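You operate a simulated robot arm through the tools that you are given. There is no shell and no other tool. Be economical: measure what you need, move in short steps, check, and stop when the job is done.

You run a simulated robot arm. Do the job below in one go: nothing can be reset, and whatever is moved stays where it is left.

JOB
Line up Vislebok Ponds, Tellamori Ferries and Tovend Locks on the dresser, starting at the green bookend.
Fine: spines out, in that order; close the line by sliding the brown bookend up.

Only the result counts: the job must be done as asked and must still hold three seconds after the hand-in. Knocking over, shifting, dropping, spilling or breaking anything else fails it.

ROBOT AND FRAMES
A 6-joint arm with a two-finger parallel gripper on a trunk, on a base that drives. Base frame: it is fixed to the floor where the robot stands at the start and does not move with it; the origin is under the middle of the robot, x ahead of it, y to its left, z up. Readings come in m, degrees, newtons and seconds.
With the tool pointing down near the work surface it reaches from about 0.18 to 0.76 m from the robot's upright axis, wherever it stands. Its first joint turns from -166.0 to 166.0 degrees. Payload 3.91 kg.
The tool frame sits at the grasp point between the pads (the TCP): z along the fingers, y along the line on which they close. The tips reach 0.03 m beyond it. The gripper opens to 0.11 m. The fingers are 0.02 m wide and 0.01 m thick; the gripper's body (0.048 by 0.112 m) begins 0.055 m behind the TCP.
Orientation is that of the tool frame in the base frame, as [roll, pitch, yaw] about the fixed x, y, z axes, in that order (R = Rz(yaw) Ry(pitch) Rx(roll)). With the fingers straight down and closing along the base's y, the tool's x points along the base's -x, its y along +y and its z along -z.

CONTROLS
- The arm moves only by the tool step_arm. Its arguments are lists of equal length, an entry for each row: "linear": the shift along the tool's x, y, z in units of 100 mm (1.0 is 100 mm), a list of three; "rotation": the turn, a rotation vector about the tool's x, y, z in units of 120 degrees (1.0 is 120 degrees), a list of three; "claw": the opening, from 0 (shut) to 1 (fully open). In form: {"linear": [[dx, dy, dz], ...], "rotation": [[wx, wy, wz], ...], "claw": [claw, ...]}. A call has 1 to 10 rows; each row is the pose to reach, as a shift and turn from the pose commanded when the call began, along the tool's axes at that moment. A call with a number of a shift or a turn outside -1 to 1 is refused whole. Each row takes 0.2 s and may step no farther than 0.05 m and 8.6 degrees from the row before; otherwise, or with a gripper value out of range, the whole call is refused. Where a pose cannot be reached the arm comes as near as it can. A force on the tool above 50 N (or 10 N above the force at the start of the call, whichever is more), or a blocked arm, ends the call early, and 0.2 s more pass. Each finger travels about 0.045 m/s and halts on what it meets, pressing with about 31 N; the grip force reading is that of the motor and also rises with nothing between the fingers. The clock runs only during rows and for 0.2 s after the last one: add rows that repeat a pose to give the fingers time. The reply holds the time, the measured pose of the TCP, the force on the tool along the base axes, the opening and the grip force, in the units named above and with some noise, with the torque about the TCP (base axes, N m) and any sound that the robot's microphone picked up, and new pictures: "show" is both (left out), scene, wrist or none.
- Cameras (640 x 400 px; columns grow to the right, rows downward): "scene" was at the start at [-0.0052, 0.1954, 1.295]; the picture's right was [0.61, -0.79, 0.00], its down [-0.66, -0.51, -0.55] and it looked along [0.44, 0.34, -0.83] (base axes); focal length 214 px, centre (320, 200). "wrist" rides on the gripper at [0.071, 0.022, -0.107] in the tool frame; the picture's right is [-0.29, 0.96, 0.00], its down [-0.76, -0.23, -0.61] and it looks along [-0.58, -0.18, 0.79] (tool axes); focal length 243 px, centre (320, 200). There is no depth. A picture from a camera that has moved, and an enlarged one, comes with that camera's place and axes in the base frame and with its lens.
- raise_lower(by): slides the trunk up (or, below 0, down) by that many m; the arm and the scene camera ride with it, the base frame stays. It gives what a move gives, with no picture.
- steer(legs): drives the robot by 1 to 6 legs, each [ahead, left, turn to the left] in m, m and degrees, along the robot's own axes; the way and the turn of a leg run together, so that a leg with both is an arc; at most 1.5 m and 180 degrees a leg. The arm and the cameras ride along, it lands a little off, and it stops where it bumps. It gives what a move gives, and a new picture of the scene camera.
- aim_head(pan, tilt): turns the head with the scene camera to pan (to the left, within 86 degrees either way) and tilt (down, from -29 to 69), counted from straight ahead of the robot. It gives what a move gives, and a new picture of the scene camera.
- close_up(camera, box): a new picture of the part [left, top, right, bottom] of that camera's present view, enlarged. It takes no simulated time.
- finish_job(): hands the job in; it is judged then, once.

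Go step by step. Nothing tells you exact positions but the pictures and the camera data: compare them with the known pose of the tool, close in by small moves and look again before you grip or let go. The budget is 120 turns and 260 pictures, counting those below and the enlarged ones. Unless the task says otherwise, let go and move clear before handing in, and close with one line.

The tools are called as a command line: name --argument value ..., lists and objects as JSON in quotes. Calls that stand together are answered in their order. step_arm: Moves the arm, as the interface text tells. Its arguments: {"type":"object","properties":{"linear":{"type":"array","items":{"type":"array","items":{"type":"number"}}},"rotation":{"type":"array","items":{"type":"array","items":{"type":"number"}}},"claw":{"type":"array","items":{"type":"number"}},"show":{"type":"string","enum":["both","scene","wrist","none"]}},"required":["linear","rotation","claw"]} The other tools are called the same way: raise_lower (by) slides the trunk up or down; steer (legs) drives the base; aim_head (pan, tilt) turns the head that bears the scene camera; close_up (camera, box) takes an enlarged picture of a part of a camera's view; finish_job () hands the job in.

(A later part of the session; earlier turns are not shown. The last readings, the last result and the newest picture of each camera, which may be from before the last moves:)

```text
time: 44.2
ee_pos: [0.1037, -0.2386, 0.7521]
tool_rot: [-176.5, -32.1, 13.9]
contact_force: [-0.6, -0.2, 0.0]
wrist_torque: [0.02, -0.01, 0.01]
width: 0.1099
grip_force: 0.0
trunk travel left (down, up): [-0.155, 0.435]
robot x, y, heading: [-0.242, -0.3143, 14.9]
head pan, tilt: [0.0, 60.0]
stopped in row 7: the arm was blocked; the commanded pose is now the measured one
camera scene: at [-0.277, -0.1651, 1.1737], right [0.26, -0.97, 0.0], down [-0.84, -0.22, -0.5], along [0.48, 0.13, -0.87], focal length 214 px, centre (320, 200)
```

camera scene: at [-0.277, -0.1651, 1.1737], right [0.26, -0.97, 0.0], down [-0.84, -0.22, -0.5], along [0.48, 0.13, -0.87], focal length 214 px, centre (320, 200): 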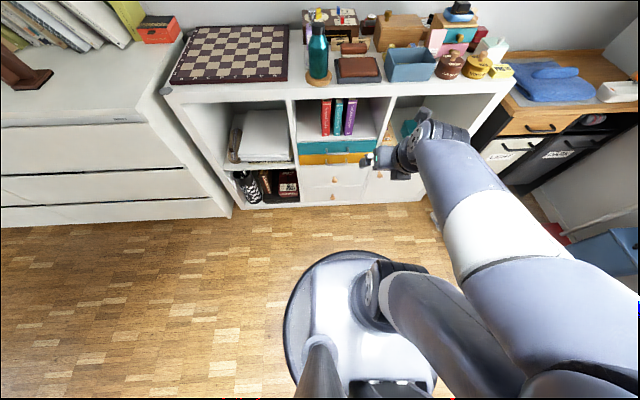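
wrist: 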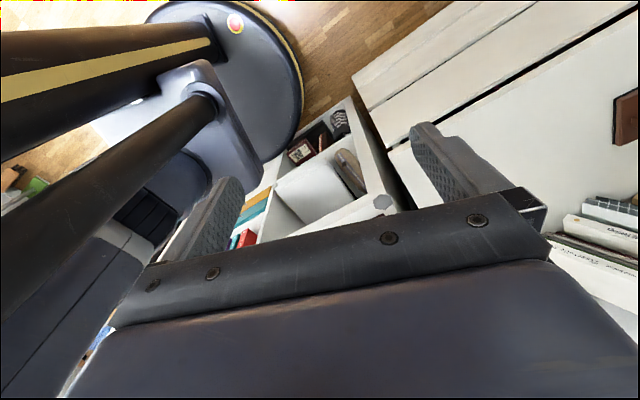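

Blocked again by folding at the elbow; I'll back off a bit more and extend the arm forward before tilting further.

steer --legs '[[-0.17, 0.0, 0]]'

step_arm --linear '[[0.2, 0, 0.12], [0.4, 0, 0.24], [0.6, 0, 0.36], [0.8, 0, 0.48], [1, 0, 0.6]]' --rotation '[[0, 0, 0], [0, 0, 0], [0, 0, 0], [0, 0, 0], [0, 0, 0]]' --claw '[1, 1, 1, 1, 1]' --show "none"

step_arm --linear '[[0.1, 0, 0.06], [0.2, 0, 0.1], [0.3, 0, 0.1], [0.4, 0, 0.1], [0.5, 0, 0.1], [0.5, 0, 0.1], [0.5, 0, 0.1], [0.5, 0, 0.1], [0.5, 0, 0.1], [0.5, 0, 0.1]]' --rotation '[[0, 0.05, 0], [0, 0.1, 0], [0, 0.15, 0], [0, 0.2, 0], [0, 0.25, 0], [0, 0.3, 0], [0, 0.35, 0], [0, 0.4, 0], [0, 0.45, 0], [0, 0.5, 0]]' --claw '[1, 1, 1, 1, 1, 1, 1, 1, 1, 1]' --show "both"

```text
time: 45.7
ee_pos: [-0.0594, -0.2836, 0.7487]
tool_rot: [-176.5, -32.3, 13.7]
contact_force: [0.3, 0.8, -0.4]
wrist_torque: [-0.04, -0.02, 0.02]
width: 0.1097
grip_force: 0.1
trunk travel left (down, up): [-0.155, 0.435]
robot x, y, heading: [-0.4065, -0.3552, 14.7]
head pan, tilt: [0.0, 60.0]
camera scene: at [-0.4387, -0.2081, 1.1707], right [0.26, -0.97, 0.0], down [-0.84, -0.22, -0.5], along [0.48, 0.13, -0.87], focal length 214 px, centre (320, 200)
```

scene: 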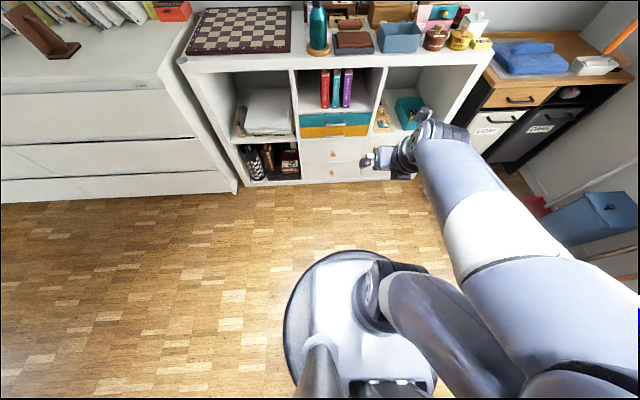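

```text
time: 46.9
ee_pos: [0.0544, -0.2532, 0.7521]
tool_rot: [-176.5, -32.0, 13.7]
contact_force: [0.0, 0.1, 0.1]
wrist_torque: [-0.01, 0.0, -0.02]
width: 0.1103
grip_force: 0.1
trunk travel left (down, up): [-0.155, 0.435]
robot x, y, heading: [-0.4022, -0.354, 14.6]
head pan, tilt: [0.0, 60.0]
```

```text
time: 49.1
ee_pos: [0.1038, -0.2738, 0.7743]
tool_rot: [-54.0, -86.4, -109.4]
contact_force: [-0.1, 0.4, 0.2]
wrist_torque: [-0.02, 0.01, 0.03]
width: 0.1102
grip_force: 0.0
out of reach, approached as far as the arm can: row 5, 6, 7, 8, 9, 10
trunk travel left (down, up): [-0.155, 0.435]
robot x, y, heading: [-0.4081, -0.3593, 14.8]
head pan, tilt: [0.0, 60.0]
camera scene: at [-0.4389, -0.2081, 1.1709], right [0.26, -0.97, 0.0], down [-0.84, -0.22, -0.5], along [0.48, 0.13, -0.87], focal length 214 px, centre (320, 200)
camera wrist: at [0.0047, -0.3277, 0.839], right [0.28, -0.9, -0.34], down [-0.63, 0.1, -0.77], along [0.72, 0.43, -0.54], focal length 243 px, centre (320, 200)
```

scene: 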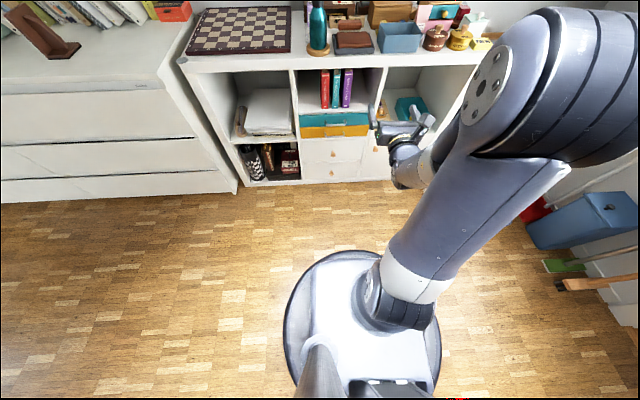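
wrist: 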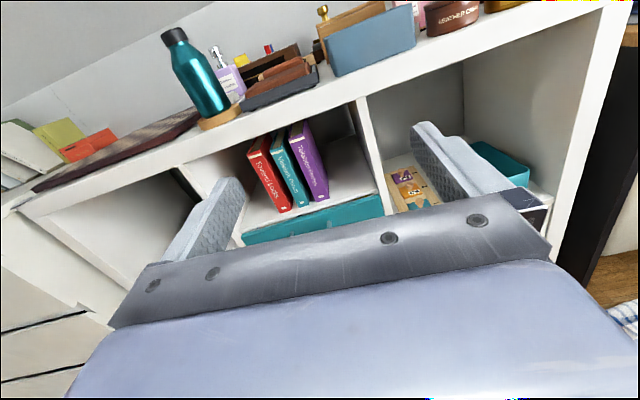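

The arm flipped into an elbow-up posture and the hand is now nearly horizontal, camera on top. I'll take zooms of the books for exact geometry.

close_up --camera "scene" --box '[286, 60, 382, 120]'

close_up --camera "wrist" --box '[220, 100, 380, 200]'

```text
6.67 times, centred on (334, 90) of scene
camera zoom: at [-0.4389, -0.2081, 1.1709], right [0.26, -0.97, 0.0], down [-0.84, -0.22, -0.5], along [0.48, 0.13, -0.87], focal length 1430 px, centre (227, 933)
```

zoom: 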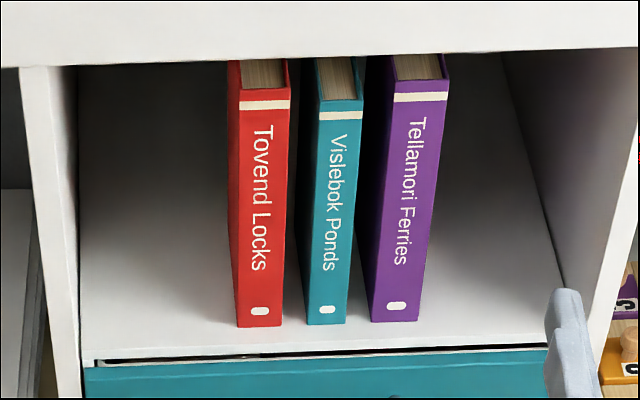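

```text
4.00 times, centred on (300, 150) of wrist
camera zoom: at [0.0047, -0.3277, 0.839], right [0.28, -0.9, -0.34], down [-0.63, 0.1, -0.77], along [0.72, 0.43, -0.54], focal length 970 px, centre (400, 400)
```

zoom: 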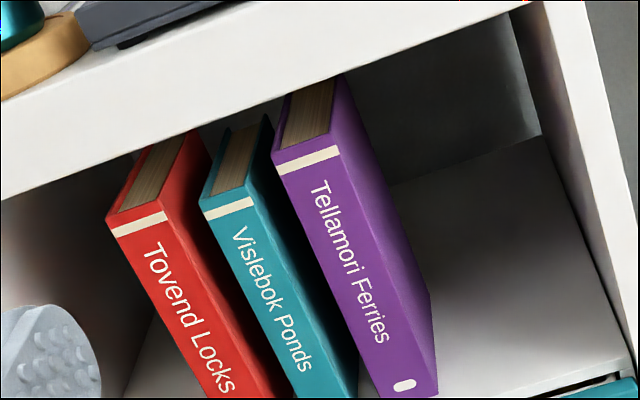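

Spines measured: teal spans s≈-0.142…-0.168 at n≈0.36 with ~17 mm gaps to both neighbours; furniture yaw ≈17°. I'll drive in closer, level the hand and then approach a pre-grasp pose.

steer --legs '[[0.17, 0.09, 2]]'

step_arm --linear '[[-0.2, 0, 0], [-0.4, 0, 0], [-0.6, 0, 0], [-0.8, 0, 0], [-1, 0, 0]]' --rotation '[[0, -0.0175, -0.024], [0, -0.0175, -0.024], [0, -0.0175, -0.024], [0, -0.0175, -0.024], [0, -0.0175, -0.024]]' --claw '[0.8, 0.6, 0.5, 0.4, 0.4]' --show "both"

```text
time: 50.6
ee_pos: [0.2391, -0.1194, 0.7736]
tool_rot: [-55.3, -86.4, -106.0]
contact_force: [0.4, -0.2, 1.0]
wrist_torque: [0.03, -0.02, -0.02]
width: 0.11
grip_force: 0.1
trunk travel left (down, up): [-0.155, 0.435]
robot x, y, heading: [-0.2662, -0.2209, 17.1]
head pan, tilt: [0.0, 60.0]
camera scene: at [-0.305, -0.0756, 1.1709], right [0.29, -0.96, 0.0], down [-0.83, -0.25, -0.5], along [0.48, 0.15, -0.87], focal length 214 px, centre (320, 200)
```

scene: 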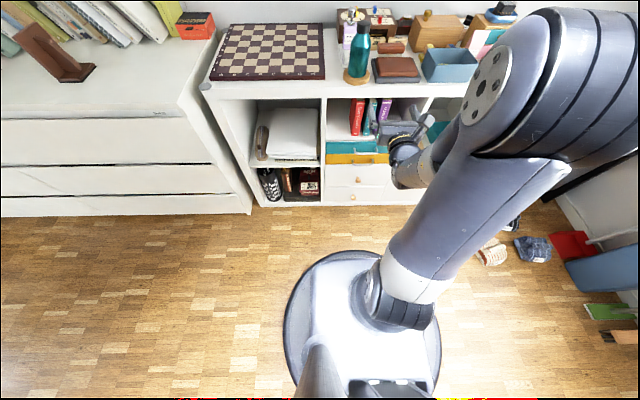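

```text
time: 51.8
ee_pos: [0.2414, -0.1233, 0.6762]
tool_rot: [-123.3, -89.9, -37.6]
contact_force: [-0.3, 0.1, 0.4]
wrist_torque: [0.05, 0.02, 0.02]
width: 0.0439
grip_force: 0.1
out of reach, approached as far as the arm can: row 3, 4, 5
trunk travel left (down, up): [-0.155, 0.435]
robot x, y, heading: [-0.2674, -0.2235, 17.0]
head pan, tilt: [0.0, 60.0]
camera scene: at [-0.3052, -0.0757, 1.1709], right [0.29, -0.96, 0.0], down [-0.83, -0.25, -0.5], along [0.48, 0.15, -0.87], focal length 214 px, centre (320, 200)
camera wrist: at [0.1467, -0.178, 0.7457], right [0.31, -0.9, -0.29], down [-0.65, 0.02, -0.76], along [0.69, 0.43, -0.58], focal length 243 px, centre (320, 200)
```

scene: 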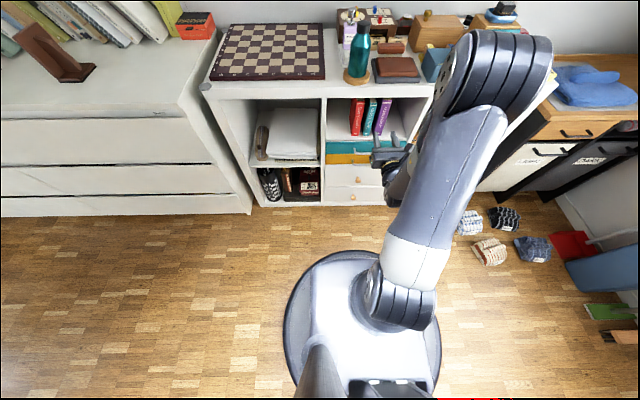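
wrist: 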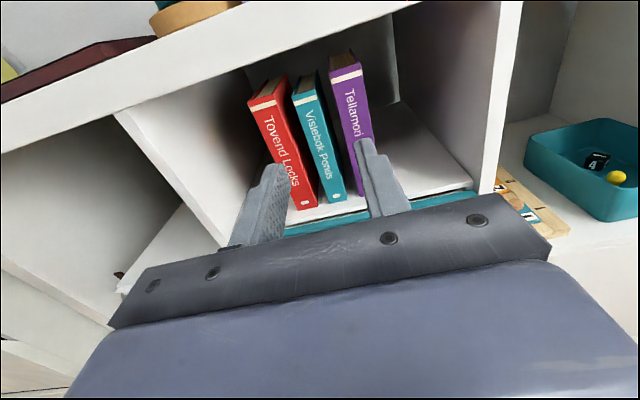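

The hand is level with yaw ≈19°. I'll zoom in on the scene view to refine the books' angle and position.

close_up --camera "scene" --box '[326, 90, 422, 150]'

close_up --camera "wrist" --box '[230, 40, 422, 160]'

```text
6.67 times, centred on (374, 120) of scene
camera zoom: at [-0.3052, -0.0757, 1.1709], right [0.29, -0.96, 0.0], down [-0.83, -0.25, -0.5], along [0.48, 0.15, -0.87], focal length 1430 px, centre (-40, 733)
```

zoom: 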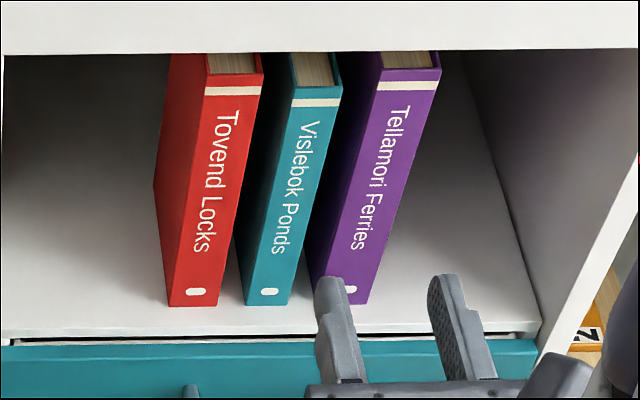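

```text
3.33 times, centred on (326, 100) of wrist
camera zoom: at [0.1467, -0.178, 0.7457], right [0.31, -0.9, -0.29], down [-0.65, 0.02, -0.76], along [0.69, 0.43, -0.58], focal length 809 px, centre (300, 533)
```

zoom: 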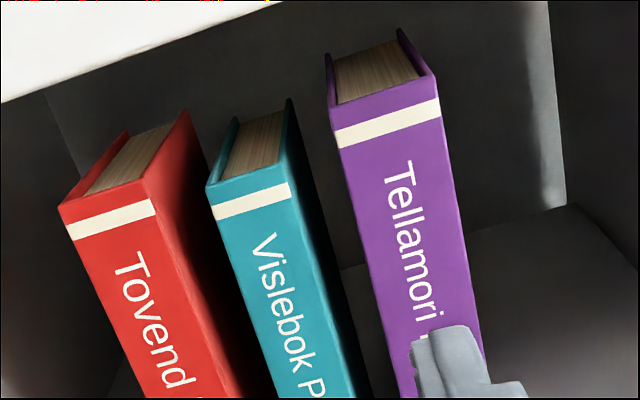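

Teal's spine centre is at ≈(0.388,-0.058), yaw ≈18.3°. I'll lower the trunk to grasp height and move to a pre-grasp spot just in front of the spine.

raise_lower --by -0.056

step_arm --linear '[[0, -0.13, 0.2], [0, -0.13, 0.4], [0, -0.13, 0.6], [0, -0.13, 0.7], [0, -0.13, 0.8]]' --rotation '[[-0.006, 0, 0], [-0.006, 0, 0], [-0.006, 0, 0], [-0.006, 0, 0], [-0.006, 0, 0]]' --claw '[0.31, 0.31, 0.31, 0.31, 0.31]' --show "both"

```text
time: 52.8
ee_pos: [0.2411, -0.1237, 0.6207]
tool_rot: [-140.5, -89.9, -20.4]
contact_force: [-0.1, 1.0, -0.3]
wrist_torque: [-0.01, -0.02, -0.01]
width: 0.0439
grip_force: 0.1
trunk travel left (down, up): [-0.099, 0.491]
robot x, y, heading: [-0.2673, -0.2238, 17.1]
head pan, tilt: [0.0, 60.0]
```

```text
time: 54.0
ee_pos: [0.3187, -0.1123, 0.6218]
tool_rot: [-161.8, -89.8, 1.1]
contact_force: [0.1, 0.2, 0.2]
wrist_torque: [0.02, 0.02, 0.0]
width: 0.0341
grip_force: 0.0
out of reach, approached as far as the arm can: row 1, 2, 3, 4, 5
trunk travel left (down, up): [-0.099, 0.491]
robot x, y, heading: [-0.2639, -0.2233, 17.0]
head pan, tilt: [0.0, 60.0]
camera scene: at [-0.305, -0.0757, 1.1149], right [0.29, -0.96, 0.0], down [-0.83, -0.25, -0.5], along [0.48, 0.15, -0.87], focal length 214 px, centre (320, 200)
camera wrist: at [0.2249, -0.1662, 0.693], right [0.32, -0.9, -0.29], down [-0.65, 0.02, -0.76], along [0.69, 0.43, -0.58], focal length 243 px, centre (320, 200)
```

scene: 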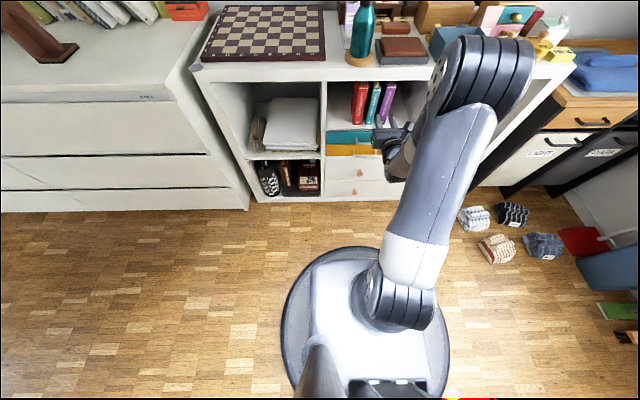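
wrist: 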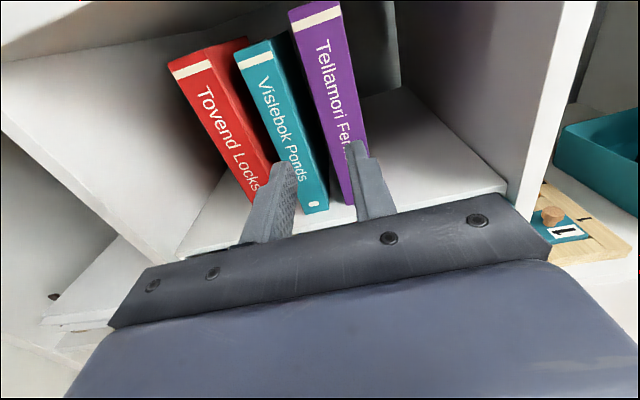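

The pose is a bit off laterally because the arm is near its folded limit. I'll back the base by 0.1 m and reach out further with the arm.

steer --legs '[[-0.1, 0, 0.0]]'

step_arm --linear '[[0, 0, 0.2], [0, 0, 0.4], [0, 0, 0.6], [0, 0, 0.7], [0, 0, 0.8]]' --rotation '[[0, 0, 0], [0, 0, 0], [0, 0, 0], [0, 0, 0], [0, 0, 0]]' --claw '[0.31, 0.31, 0.31, 0.31, 0.31]' --show "wrist"

```text
time: 55.2
ee_pos: [0.2228, -0.1404, 0.6246]
tool_rot: [-160.7, -89.8, 0.1]
contact_force: [-0.3, -0.5, -0.4]
wrist_torque: [-0.02, -0.01, 0.01]
width: 0.034
grip_force: 0.0
trunk travel left (down, up): [-0.099, 0.491]
robot x, y, heading: [-0.3589, -0.2492, 17.3]
head pan, tilt: [0.0, 60.0]
camera scene: at [-0.4008, -0.1051, 1.1149], right [0.29, -0.96, 0.0], down [-0.83, -0.25, -0.5], along [0.48, 0.15, -0.87], focal length 214 px, centre (320, 200)
```

scene: 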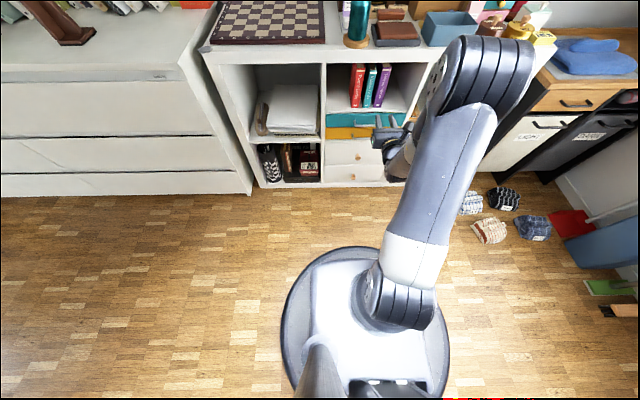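

```text
time: 56.4
ee_pos: [0.3, -0.1192, 0.6227]
tool_rot: [-164.3, -89.7, 4.2]
contact_force: [0.4, -0.7, 0.0]
wrist_torque: [-0.02, -0.04, 0.0]
width: 0.034
grip_force: 0.0
out of reach, approached as far as the arm can: row 3, 4, 5
trunk travel left (down, up): [-0.099, 0.491]
robot x, y, heading: [-0.3584, -0.2519, 17.0]
head pan, tilt: [0.0, 60.0]
camera wrist: at [0.2071, -0.1748, 0.6937], right [0.32, -0.9, -0.29], down [-0.65, 0.01, -0.76], along [0.68, 0.44, -0.59], focal length 243 px, centre (320, 200)
```

wrist: 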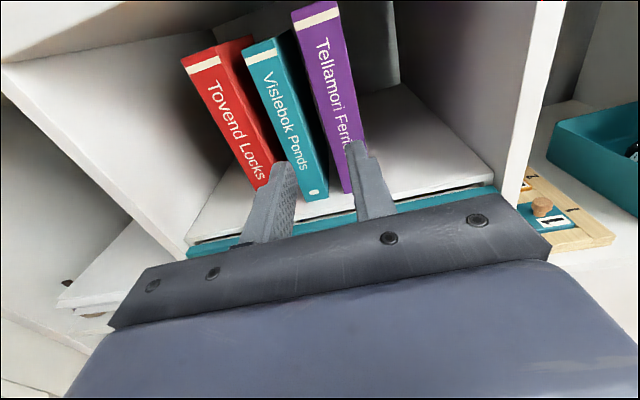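

The arm seems limited in turning the hand leftward relative to its plane, so I'll place the base more to the left and turn it slightly right.

steer --legs '[[0.0, 0.18, -6]]'

step_arm --linear '[[0, 0.1, 0], [0, 0.2, 0], [0, 0.3, 0], [0, 0.4, 0], [0, 0.5, 0]]' --rotation '[[0.01, 0, 0], [0.02, 0, 0], [0.03, 0, 0], [0.035, 0, 0], [0.035, 0, 0]]' --claw '[0.31, 0.31, 0.31, 0.31, 0.31]' --show "wrist"

```text
time: 57.9
ee_pos: [0.2676, -0.0164, 0.6233]
tool_rot: [-166.5, -89.7, 0.4]
contact_force: [0.1, 0.3, -0.2]
wrist_torque: [0.03, 0.0, 0.01]
width: 0.034
grip_force: 0.0
trunk travel left (down, up): [-0.099, 0.491]
robot x, y, heading: [-0.4036, -0.0804, 10.7]
head pan, tilt: [0.0, 60.0]
camera scene: at [-0.4282, 0.0723, 1.1149], right [0.19, -0.98, 0.0], down [-0.85, -0.16, -0.5], along [0.49, 0.1, -0.87], focal length 214 px, centre (320, 200)
```

scene: 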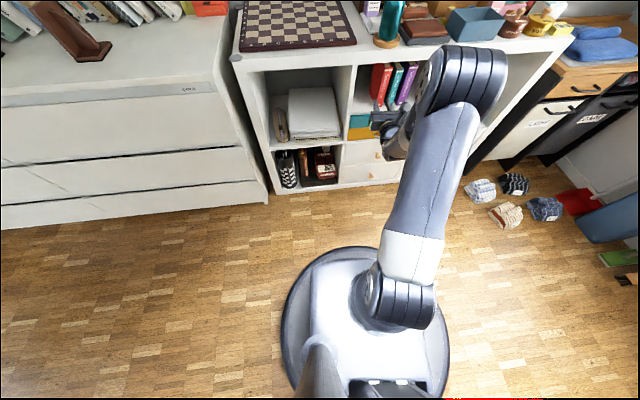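

```text
time: 59.1
ee_pos: [0.2794, -0.065, 0.6219]
tool_rot: [-160.4, -89.6, -1.5]
contact_force: [-0.3, 0.7, 1.0]
wrist_torque: [-0.01, 0.04, -0.01]
width: 0.0343
grip_force: 0.0
trunk travel left (down, up): [-0.099, 0.491]
robot x, y, heading: [-0.4062, -0.0804, 11.0]
head pan, tilt: [0.0, 60.0]
camera wrist: at [0.1841, -0.1174, 0.6932], right [0.29, -0.91, -0.29], down [-0.65, 0.03, -0.76], along [0.7, 0.41, -0.59], focal length 243 px, centre (320, 200)
```

wrist: 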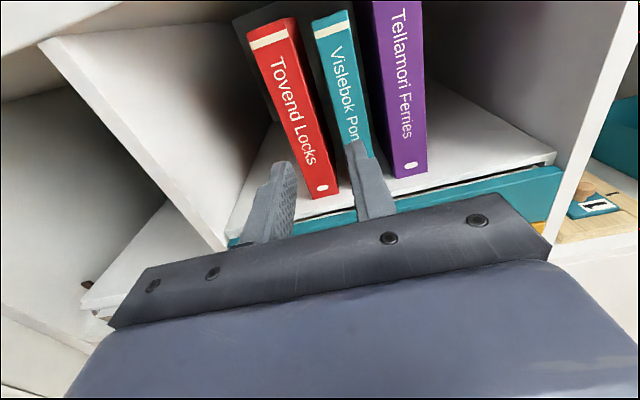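

That worked: the pose is reached exactly. I'll zoom the wrist view to measure the lateral offset to the teal spine.

close_up --camera "wrist" --box '[240, 60, 432, 180]'

```text
3.33 times, centred on (336, 120) of wrist
camera zoom: at [0.1841, -0.1174, 0.6932], right [0.29, -0.91, -0.29], down [-0.65, 0.03, -0.76], along [0.7, 0.41, -0.59], focal length 809 px, centre (267, 467)
```

zoom: 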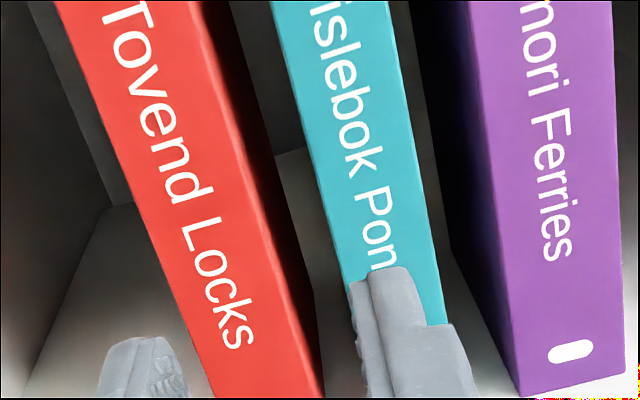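

Offset to the right is ≈27.7 mm, teal thickness 26 mm. I'll shift, narrow the claw to ~31 mm and close in to just before the spine.

step_arm --linear '[[0, 0.1, 0.1], [0, 0.2, 0.2], [0, 0.277, 0.3], [0, 0.277, 0.4], [0, 0.277, 0.55]]' --rotation '[[0, 0, 0], [0, 0, 0], [0, 0, 0], [0, 0, 0], [0, 0, 0]]' --claw '[0.282, 0.282, 0.282, 0.282, 0.282]' --show "wrist"

close_up --camera "wrist" --box '[240, 60, 432, 180]'

close_up --camera "scene" --box '[350, 50, 446, 110]'

```text
time: 60.3
ee_pos: [0.3413, -0.0745, 0.6222]
tool_rot: [-161.2, -89.6, -0.8]
contact_force: [-0.5, 0.5, -0.1]
wrist_torque: [0.02, 0.02, -0.03]
width: 0.0309
grip_force: 0.1
trunk travel left (down, up): [-0.099, 0.491]
robot x, y, heading: [-0.4044, -0.0765, 10.9]
head pan, tilt: [0.0, 60.0]
camera wrist: at [0.2457, -0.1269, 0.6935], right [0.29, -0.91, -0.29], down [-0.65, 0.03, -0.76], along [0.7, 0.41, -0.59], focal length 243 px, centre (320, 200)
```

wrist: 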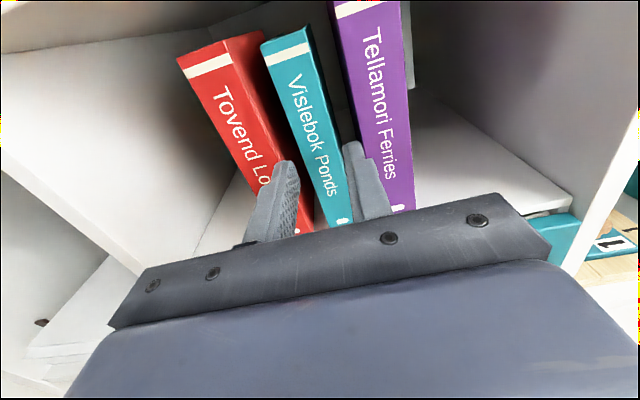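

```text
3.33 times, centred on (336, 120) of wrist
camera zoom: at [0.2457, -0.1269, 0.6935], right [0.29, -0.91, -0.29], down [-0.65, 0.03, -0.76], along [0.7, 0.41, -0.59], focal length 809 px, centre (267, 467)
```

zoom: 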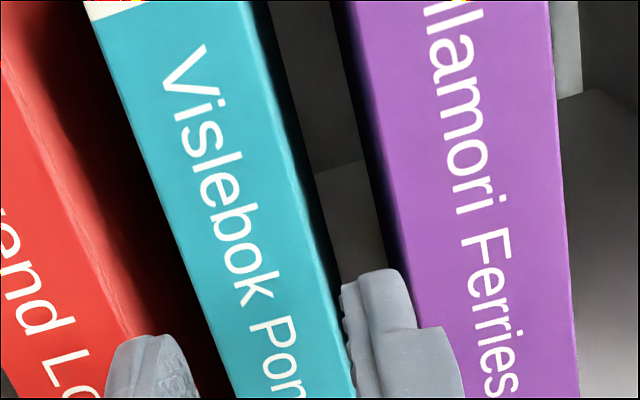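

```text
6.67 times, centred on (398, 80) of scene
camera zoom: at [-0.4283, 0.0722, 1.1149], right [0.19, -0.98, 0.0], down [-0.85, -0.16, -0.5], along [0.49, 0.1, -0.87], focal length 1430 px, centre (-200, 1000)
```

zoom: 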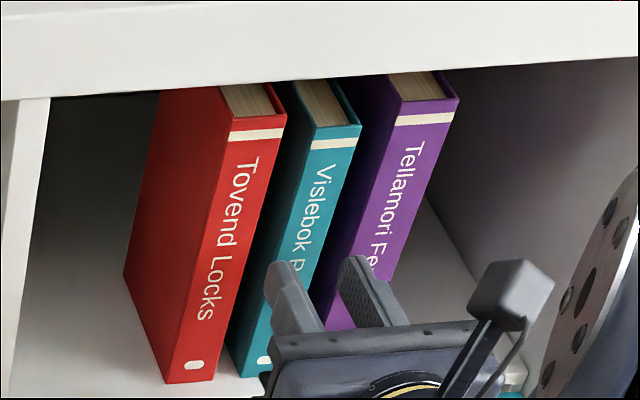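

Centered well: teal at ±13 mm, neighbours at ±30 mm, fingers between. I'll slide in 85 mm slowly.

step_arm --linear '[[0, -0.005, 0.1], [0, -0.005, 0.2], [0, -0.005, 0.3], [0, -0.005, 0.4], [0, -0.005, 0.5], [0, -0.005, 0.6], [0, -0.005, 0.7], [0, -0.005, 0.8], [0, -0.005, 0.85]]' --rotation '[[0, 0, 0], [0, 0, 0], [0, 0, 0], [0, 0, 0], [0, 0, 0], [0, 0, 0], [0, 0, 0], [0, 0, 0], [0, 0, 0]]' --claw '[0.282, 0.282, 0.282, 0.282, 0.282, 0.282, 0.282, 0.282, 0.282]' --show "wrist"

close_up --camera "scene" --box '[350, 50, 446, 110]'

```text
time: 62.3
ee_pos: [0.419, -0.0488, 0.6235]
tool_rot: [-162.9, -89.7, 0.8]
contact_force: [-1.5, -0.9, 1.0]
wrist_torque: [-0.08, 0.0, -0.02]
width: 0.0306
grip_force: 0.1
trunk travel left (down, up): [-0.099, 0.491]
robot x, y, heading: [-0.404, -0.0764, 10.6]
head pan, tilt: [0.0, 60.0]
camera wrist: at [0.3253, -0.1001, 0.6934], right [0.29, -0.91, -0.29], down [-0.65, 0.03, -0.76], along [0.7, 0.41, -0.59], focal length 243 px, centre (320, 200)
```

wrist: 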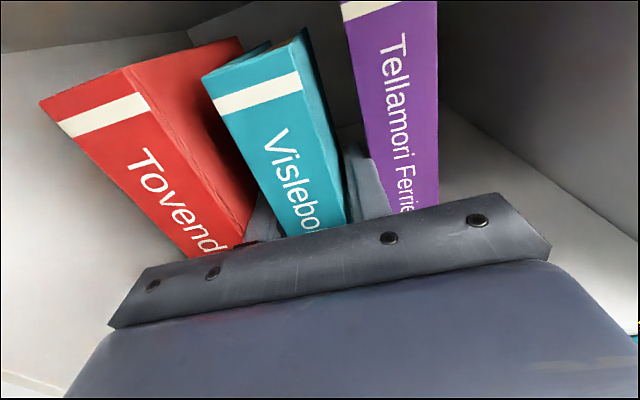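

```text
6.67 times, centred on (398, 80) of scene
camera zoom: at [-0.4284, 0.0722, 1.1149], right [0.19, -0.98, 0.0], down [-0.85, -0.16, -0.5], along [0.49, 0.1, -0.87], focal length 1430 px, centre (-200, 1000)
```

zoom: 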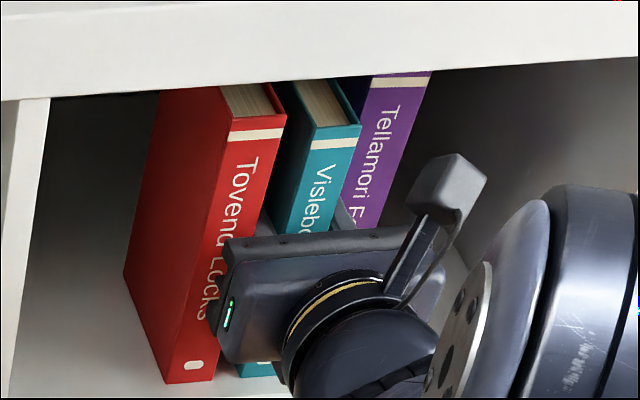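

The fingers straddle the teal book cleanly. Closing now.

step_arm --linear '[[0, 0, 0], [0, 0, 0], [0, 0, 0], [0, 0, 0]]' --rotation '[[0, 0, 0], [0, 0, 0], [0, 0, 0], [0, 0, 0]]' --claw '[0.2, 0.1, 0.1, 0.1]' --show "none"

step_arm --linear '[[0.02, 0, 0], [0.04, 0, 0], [0.06, 0, 0], [0.08, 0, 0]]' --rotation '[[0, 0, 0], [0, 0, 0], [0, 0, 0], [0, 0, 0]]' --claw '[0.1, 0.1, 0.1, 0.1]' --show "wrist"

close_up --camera "scene" --box '[350, 50, 446, 110]'

```text
time: 63.3
ee_pos: [0.4202, -0.0476, 0.623]
tool_rot: [-162.7, -89.7, 0.6]
contact_force: [0.3, 0.2, 0.5]
wrist_torque: [0.04, -0.15, 0.02]
width: 0.0258
grip_force: 31.0
trunk travel left (down, up): [-0.099, 0.491]
robot x, y, heading: [-0.4076, -0.0785, 11.1]
head pan, tilt: [0.0, 60.0]
```

```text
time: 64.3
ee_pos: [0.4214, -0.047, 0.6297]
tool_rot: [-162.2, -89.7, 0.2]
contact_force: [-0.8, -0.3, -3.5]
wrist_torque: [0.03, 0.04, -0.02]
width: 0.0258
grip_force: 31.0
trunk travel left (down, up): [-0.099, 0.491]
robot x, y, heading: [-0.4054, -0.0784, 10.8]
head pan, tilt: [0.0, 60.0]
camera wrist: at [0.3261, -0.1007, 0.7007], right [0.29, -0.91, -0.29], down [-0.65, 0.03, -0.76], along [0.7, 0.41, -0.59], focal length 243 px, centre (320, 200)
```

wrist: 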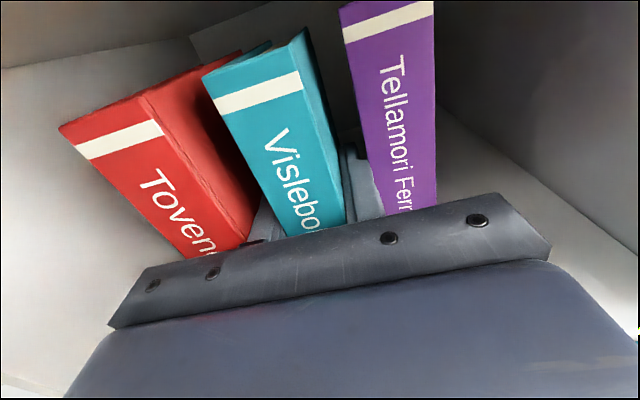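

```text
6.67 times, centred on (398, 80) of scene
camera zoom: at [-0.428, 0.0723, 1.1148], right [0.19, -0.98, 0.0], down [-0.85, -0.16, -0.5], along [0.49, 0.1, -0.87], focal length 1430 px, centre (-200, 1000)
```

zoom: 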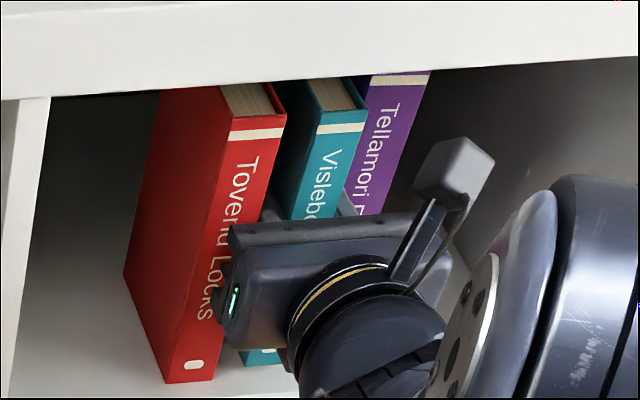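

Teal is held (25.8 mm wide, ~0.35 kg) and lifted. I'll pull it straight out with the arm.

step_arm --linear '[[0, 0, -0.15], [0, 0, -0.3], [0, 0, -0.5], [0, 0, -0.7], [0, 0, -0.85], [0, 0, -1]]' --rotation '[[0, 0, 0], [0, 0, 0], [0, 0, 0], [0, 0, 0], [0, 0, 0], [0, 0, 0]]' --claw '[0.1, 0.1, 0.1, 0.1, 0.1, 0.1]' --show "both"

```text
time: 65.7
ee_pos: [0.326, -0.0791, 0.6306]
tool_rot: [-167.6, -89.6, 5.5]
contact_force: [0.5, 0.5, -3.3]
wrist_torque: [0.0, 0.03, 0.0]
width: 0.0258
grip_force: 30.7
trunk travel left (down, up): [-0.099, 0.491]
robot x, y, heading: [-0.4052, -0.0784, 11.0]
head pan, tilt: [0.0, 60.0]
camera scene: at [-0.428, 0.0723, 1.1149], right [0.19, -0.98, 0.0], down [-0.85, -0.16, -0.5], along [0.49, 0.1, -0.87], focal length 214 px, centre (320, 200)
camera wrist: at [0.2308, -0.1312, 0.7018], right [0.29, -0.91, -0.29], down [-0.65, 0.03, -0.76], along [0.7, 0.41, -0.59], focal length 243 px, centre (320, 200)
```

scene: 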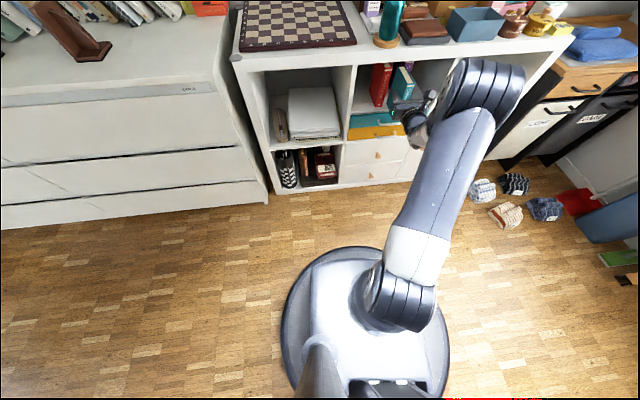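
wrist: 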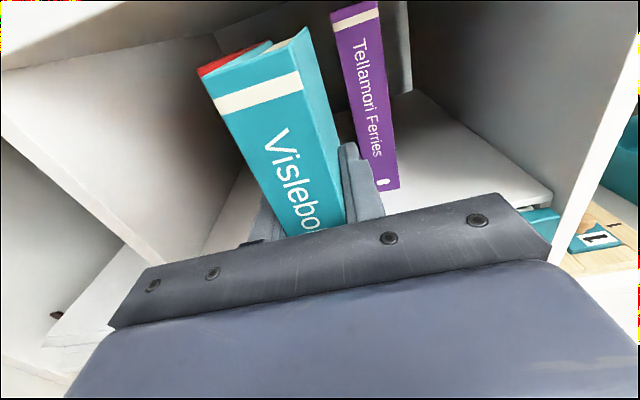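

Now I'll back the base straight away from the shelf and raise the trunk to dresser height.

steer --legs '[[-0.22, -0.028, 0]]'

raise_lower --by 0.3

aim_head --pan 20 --tilt 45

```text
time: 67.4
ee_pos: [0.1146, -0.1446, 0.632]
tool_rot: [-162.4, -89.7, 0.6]
contact_force: [0.0, 0.4, -2.8]
wrist_torque: [-0.03, 0.06, -0.02]
width: 0.0258
grip_force: 31.0
trunk travel left (down, up): [-0.099, 0.491]
robot x, y, heading: [-0.6169, -0.1468, 11.4]
head pan, tilt: [0.0, 60.0]
camera scene: at [-0.6396, 0.0028, 1.1149], right [0.19, -0.98, 0.0], down [-0.85, -0.17, -0.5], along [0.49, 0.1, -0.87], focal length 214 px, centre (320, 200)
```

scene: 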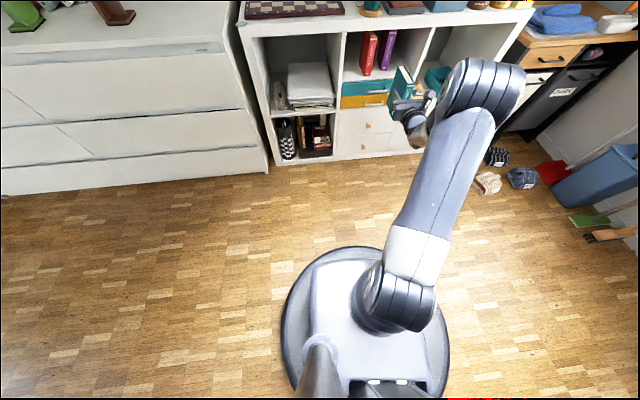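

```text
time: 70.4
ee_pos: [0.1164, -0.1442, 0.9309]
tool_rot: [-162.6, -89.8, 0.9]
contact_force: [-0.4, -0.1, -2.0]
wrist_torque: [0.01, 0.02, -0.05]
width: 0.0258
grip_force: 30.8
trunk travel left (down, up): [-0.399, 0.191]
robot x, y, heading: [-0.6162, -0.1464, 11.0]
head pan, tilt: [0.0, 60.0]
```

```text
time: 71.2
ee_pos: [0.1154, -0.1439, 0.9311]
tool_rot: [-162.6, -89.7, 0.7]
contact_force: [-0.2, -0.5, -2.0]
wrist_torque: [-0.01, 0.07, 0.04]
width: 0.026
grip_force: 31.0
trunk travel left (down, up): [-0.399, 0.191]
robot x, y, heading: [-0.6142, -0.1497, 11.3]
head pan, tilt: [20.0, 45.0]
camera scene: at [-0.6354, 0.0319, 1.4343], right [0.52, -0.86, 0.0], down [-0.61, -0.37, -0.71], along [0.6, 0.37, -0.71], focal length 214 px, centre (320, 200)
```

scene: 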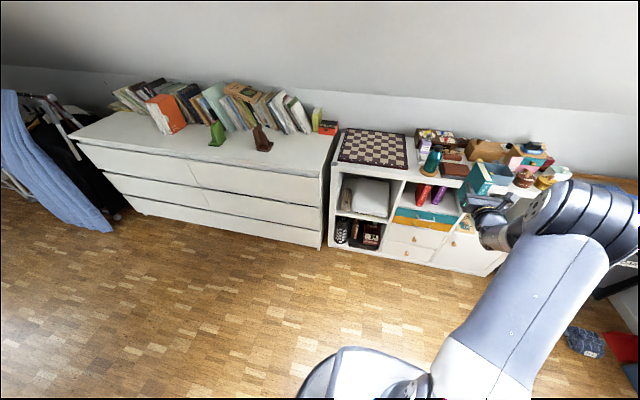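

The book is up at dresser height. I'll drive left along the dresser, staying far enough back to clear the brown bookend, then measure the bookends.

steer --legs '[[-0.1, 0.1, 0], [0.0, 1.1, 0]]'

aim_head --pan 0 --tilt 40

```text
time: 77.7
ee_pos: [-0.1977, 0.9838, 0.9315]
tool_rot: [-162.4, -89.7, -0.9]
contact_force: [-0.2, -0.2, -3.5]
wrist_torque: [0.0, 0.06, -0.01]
width: 0.0257
grip_force: 31.1
trunk travel left (down, up): [-0.399, 0.191]
robot x, y, heading: [-0.934, 0.9955, 9.6]
head pan, tilt: [20.0, 45.0]
camera scene: at [-0.9429, 1.1801, 1.4344], right [0.5, -0.87, 0.0], down [-0.61, -0.35, -0.71], along [0.61, 0.35, -0.71], focal length 214 px, centre (320, 200)
```

scene: 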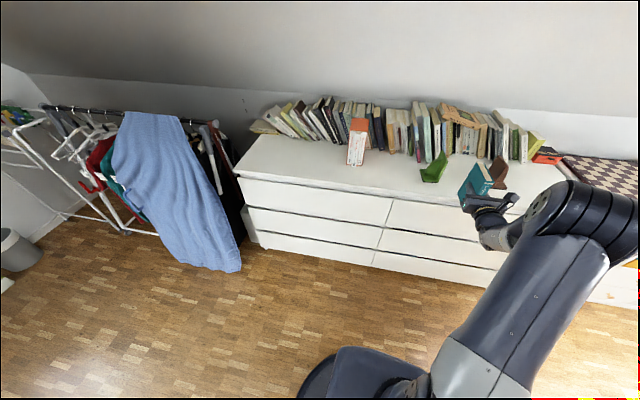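

```text
time: 78.5
ee_pos: [-0.1981, 0.984, 0.9314]
tool_rot: [-163.2, -89.7, 0.0]
contact_force: [-1.2, 0.9, -2.6]
wrist_torque: [-0.01, 0.08, 0.01]
width: 0.0258
grip_force: 30.9
trunk travel left (down, up): [-0.399, 0.191]
robot x, y, heading: [-0.9309, 0.997, 9.5]
head pan, tilt: [0.0, 40.0]
camera scene: at [-0.9298, 1.1543, 1.4416], right [0.17, -0.99, 0.0], down [-0.63, -0.11, -0.77], along [0.75, 0.13, -0.64], focal length 214 px, centre (320, 200)
```

scene: 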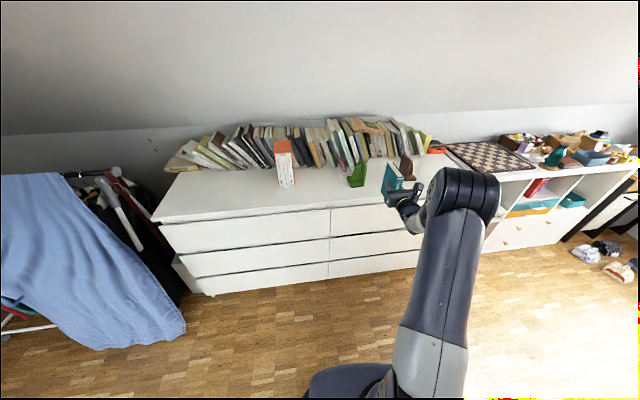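

close_up --camera "scene" --box '[336, 150, 432, 210]'

close_up --camera "wrist" --box '[0, 0, 640, 400]'

```text
6.67 times, centred on (384, 180) of scene
camera zoom: at [-0.9298, 1.1543, 1.4416], right [0.17, -0.99, 0.0], down [-0.63, -0.11, -0.77], along [0.75, 0.13, -0.64], focal length 1430 px, centre (-107, 333)
```

zoom: 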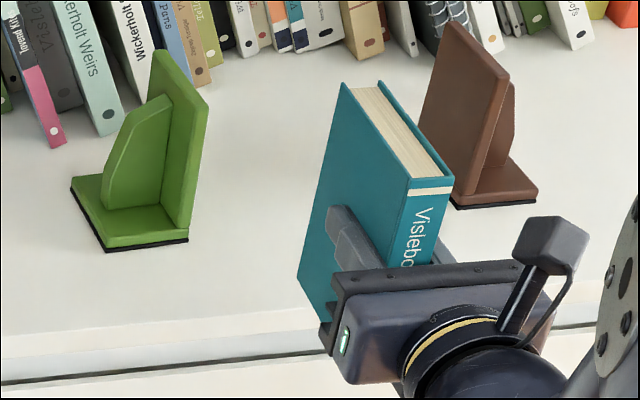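

```text
1.00 times, centred on (320, 200) of wrist
camera zoom: at [-0.2935, 0.9335, 1.0017], right [0.27, -0.92, -0.29], down [-0.65, 0.05, -0.76], along [0.71, 0.4, -0.59], focal length 243 px, centre (320, 200)
```

zoom: 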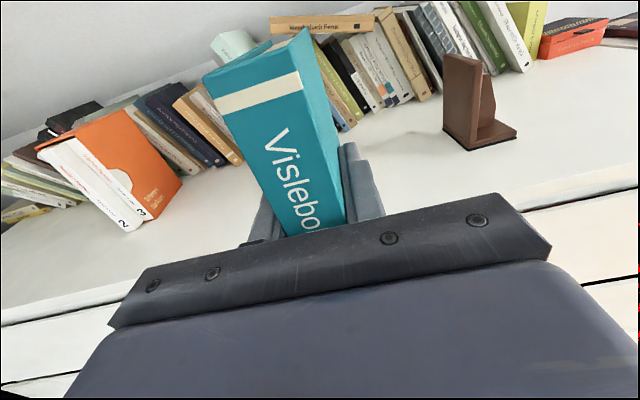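

Green bookend: plate's front corner at about (-0.003,1.077), turned to yaw ≈22.5°, dresser top z≈0.78. I'll drive so the book lines up just right of the green plate, 10 cm short.

steer --legs '[[0.1365, -0.064, 5.8]]'

close_up --camera "scene" --box '[320, 130, 480, 230]'

```text
time: 79.9
ee_pos: [-0.0534, 1.022, 0.9307]
tool_rot: [-163.3, -89.9, 5.7]
contact_force: [-0.1, 0.0, -2.5]
wrist_torque: [-0.02, 0.08, 0.01]
width: 0.0261
grip_force: 31.0
trunk travel left (down, up): [-0.399, 0.191]
robot x, y, heading: [-0.7881, 0.9694, 15.4]
head pan, tilt: [0.0, 40.0]
camera scene: at [-0.8001, 1.1198, 1.4416], right [0.27, -0.96, 0.0], down [-0.62, -0.17, -0.77], along [0.74, 0.2, -0.64], focal length 214 px, centre (320, 200)
```

scene: 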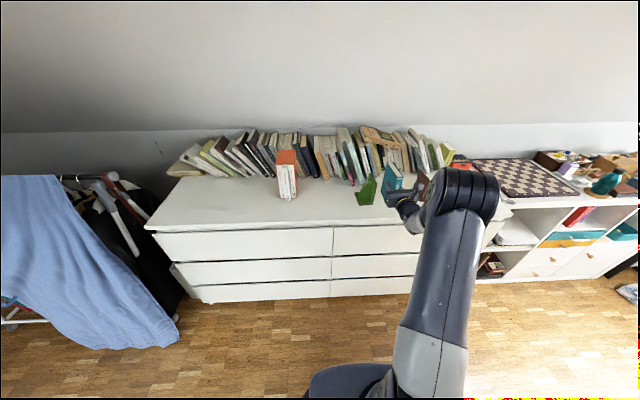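

```text
4.00 times, centred on (400, 180) of scene
camera zoom: at [-0.8001, 1.1198, 1.4416], right [0.27, -0.96, 0.0], down [-0.62, -0.17, -0.77], along [0.74, 0.2, -0.64], focal length 858 px, centre (0, 280)
```

zoom: 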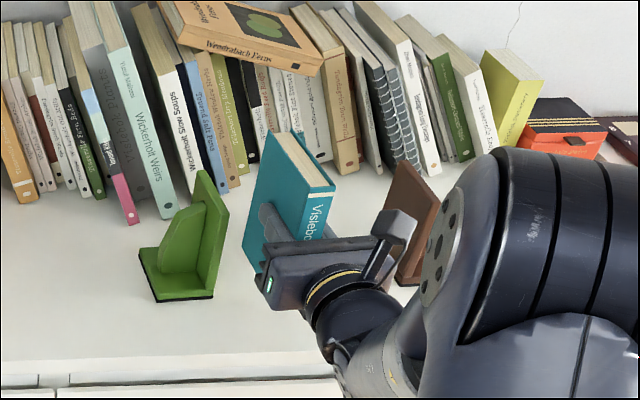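

Lined up as planned (yaw 22.4°, ≈33 mm right of the plate). I'll lower to about 15 mm above the top and move forward.

step_arm --linear '[[-0.15, 0, 0.15], [-0.3, -0.02, 0.3], [-0.45, -0.02, 0.45], [-0.52, -0.02, 0.6], [-0.52, -0.02, 0.75], [-0.52, -0.02, 0.9], [-0.52, -0.02, 1.0]]' --rotation '[[0, 0, 0], [0, 0, 0], [0, 0, 0], [0, 0, 0], [0, 0, 0], [0, 0, 0], [0, 0, 0]]' --claw '[0.1, 0.1, 0.1, 0.1, 0.1, 0.1, 0.1]' --show "wrist"

close_up --camera "scene" --box '[336, 155, 432, 215]'

```text
time: 81.5
ee_pos: [0.0376, 1.0633, 0.8789]
tool_rot: [-158.3, -89.7, 0.8]
contact_force: [0.1, 0.3, -3.1]
wrist_torque: [0.0, 0.02, -0.03]
width: 0.026
grip_force: 30.9
trunk travel left (down, up): [-0.399, 0.191]
robot x, y, heading: [-0.7811, 0.9648, 15.4]
head pan, tilt: [0.0, 40.0]
camera wrist: at [-0.0533, 1.0039, 0.9497], right [0.36, -0.89, -0.29], down [-0.65, -0.02, -0.76], along [0.66, 0.47, -0.59], focal length 243 px, centre (320, 200)
```

wrist: 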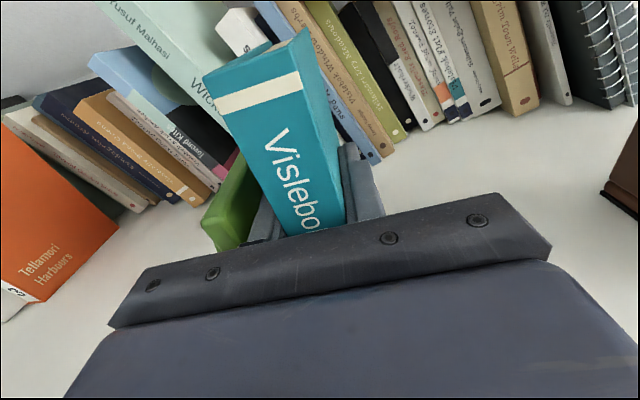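

```text
6.67 times, centred on (384, 185) of scene
camera zoom: at [-0.7999, 1.1198, 1.4416], right [0.27, -0.96, 0.0], down [-0.62, -0.17, -0.77], along [0.74, 0.2, -0.64], focal length 1430 px, centre (-107, 300)
```

zoom: 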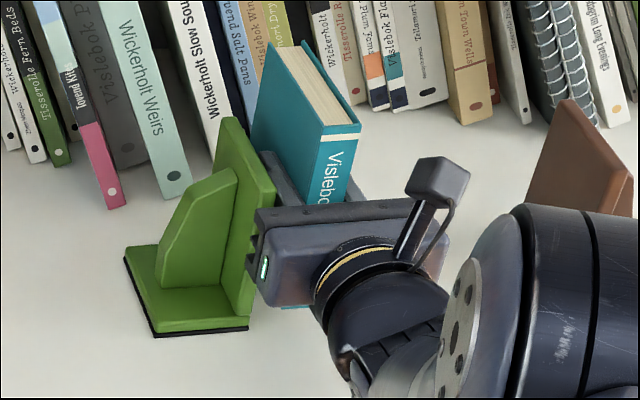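

The left finger is ~7 mm clear of the green plate. I'll lower until the book touches the top.

step_arm --linear '[[-0.06, 0, 0], [-0.11, 0, 0], [-0.13, 0, 0], [-0.15, 0, 0], [-0.17, 0, 0], [-0.19, 0, 0], [-0.21, 0, 0], [-0.23, 0, 0], [-0.25, 0, 0]]' --rotation '[[0, 0, 0], [0, 0, 0], [0, 0, 0], [0, 0, 0], [0, 0, 0], [0, 0, 0], [0, 0, 0], [0, 0, 0], [0, 0, 0]]' --claw '[0.1, 0.1, 0.1, 0.1, 0.1, 0.1, 0.1, 0.1, 0.1]' --show "none"

```text
time: 83.5
ee_pos: [0.0377, 1.0638, 0.861]
tool_rot: [7.2, -89.5, -164.7]
contact_force: [4.1, -1.8, 32.8]
wrist_torque: [-0.43, 0.67, 0.13]
width: 0.0254
grip_force: 30.8
trunk travel left (down, up): [-0.399, 0.191]
robot x, y, heading: [-0.7846, 0.965, 15.4]
head pan, tilt: [0.0, 40.0]
```

Contact made (33 N). I'll relieve the pressure a few mm and open the claw slightly.

step_arm --linear '[[0.03, 0, 0], [0.05, 0, 0], [0.05, 0, 0]]' --rotation '[[0, 0, 0], [0, 0, 0], [0, 0, 0]]' --claw '[0.1, 0.1, 0.1]' --show "none"

```text
time: 84.3
ee_pos: [0.0359, 1.063, 0.8617]
tool_rot: [-155.3, -90.0, -2.4]
contact_force: [11.1, -0.9, 20.3]
wrist_torque: [0.13, -0.79, -0.07]
width: 0.0259
grip_force: 31.5
trunk travel left (down, up): [-0.399, 0.191]
robot x, y, heading: [-0.7851, 0.9663, 15.6]
head pan, tilt: [0.0, 40.0]
```

step_arm --linear '[[0.01, 0, 0], [0.02, 0, 0], [0.02, 0, 0]]' --rotation '[[0, 0, 0], [0, 0, 0], [0, 0, 0]]' --claw '[0.1, 0.1, 0.1]' --show "none"

```text
time: 85.1
ee_pos: [0.0374, 1.0619, 0.863]
tool_rot: [-165.4, -89.8, 7.8]
contact_force: [8.2, 1.0, 14.3]
wrist_torque: [0.16, -0.81, -0.07]
width: 0.0261
grip_force: 31.3
trunk travel left (down, up): [-0.399, 0.191]
robot x, y, heading: [-0.7835, 0.9697, 15.4]
head pan, tilt: [0.0, 40.0]
```

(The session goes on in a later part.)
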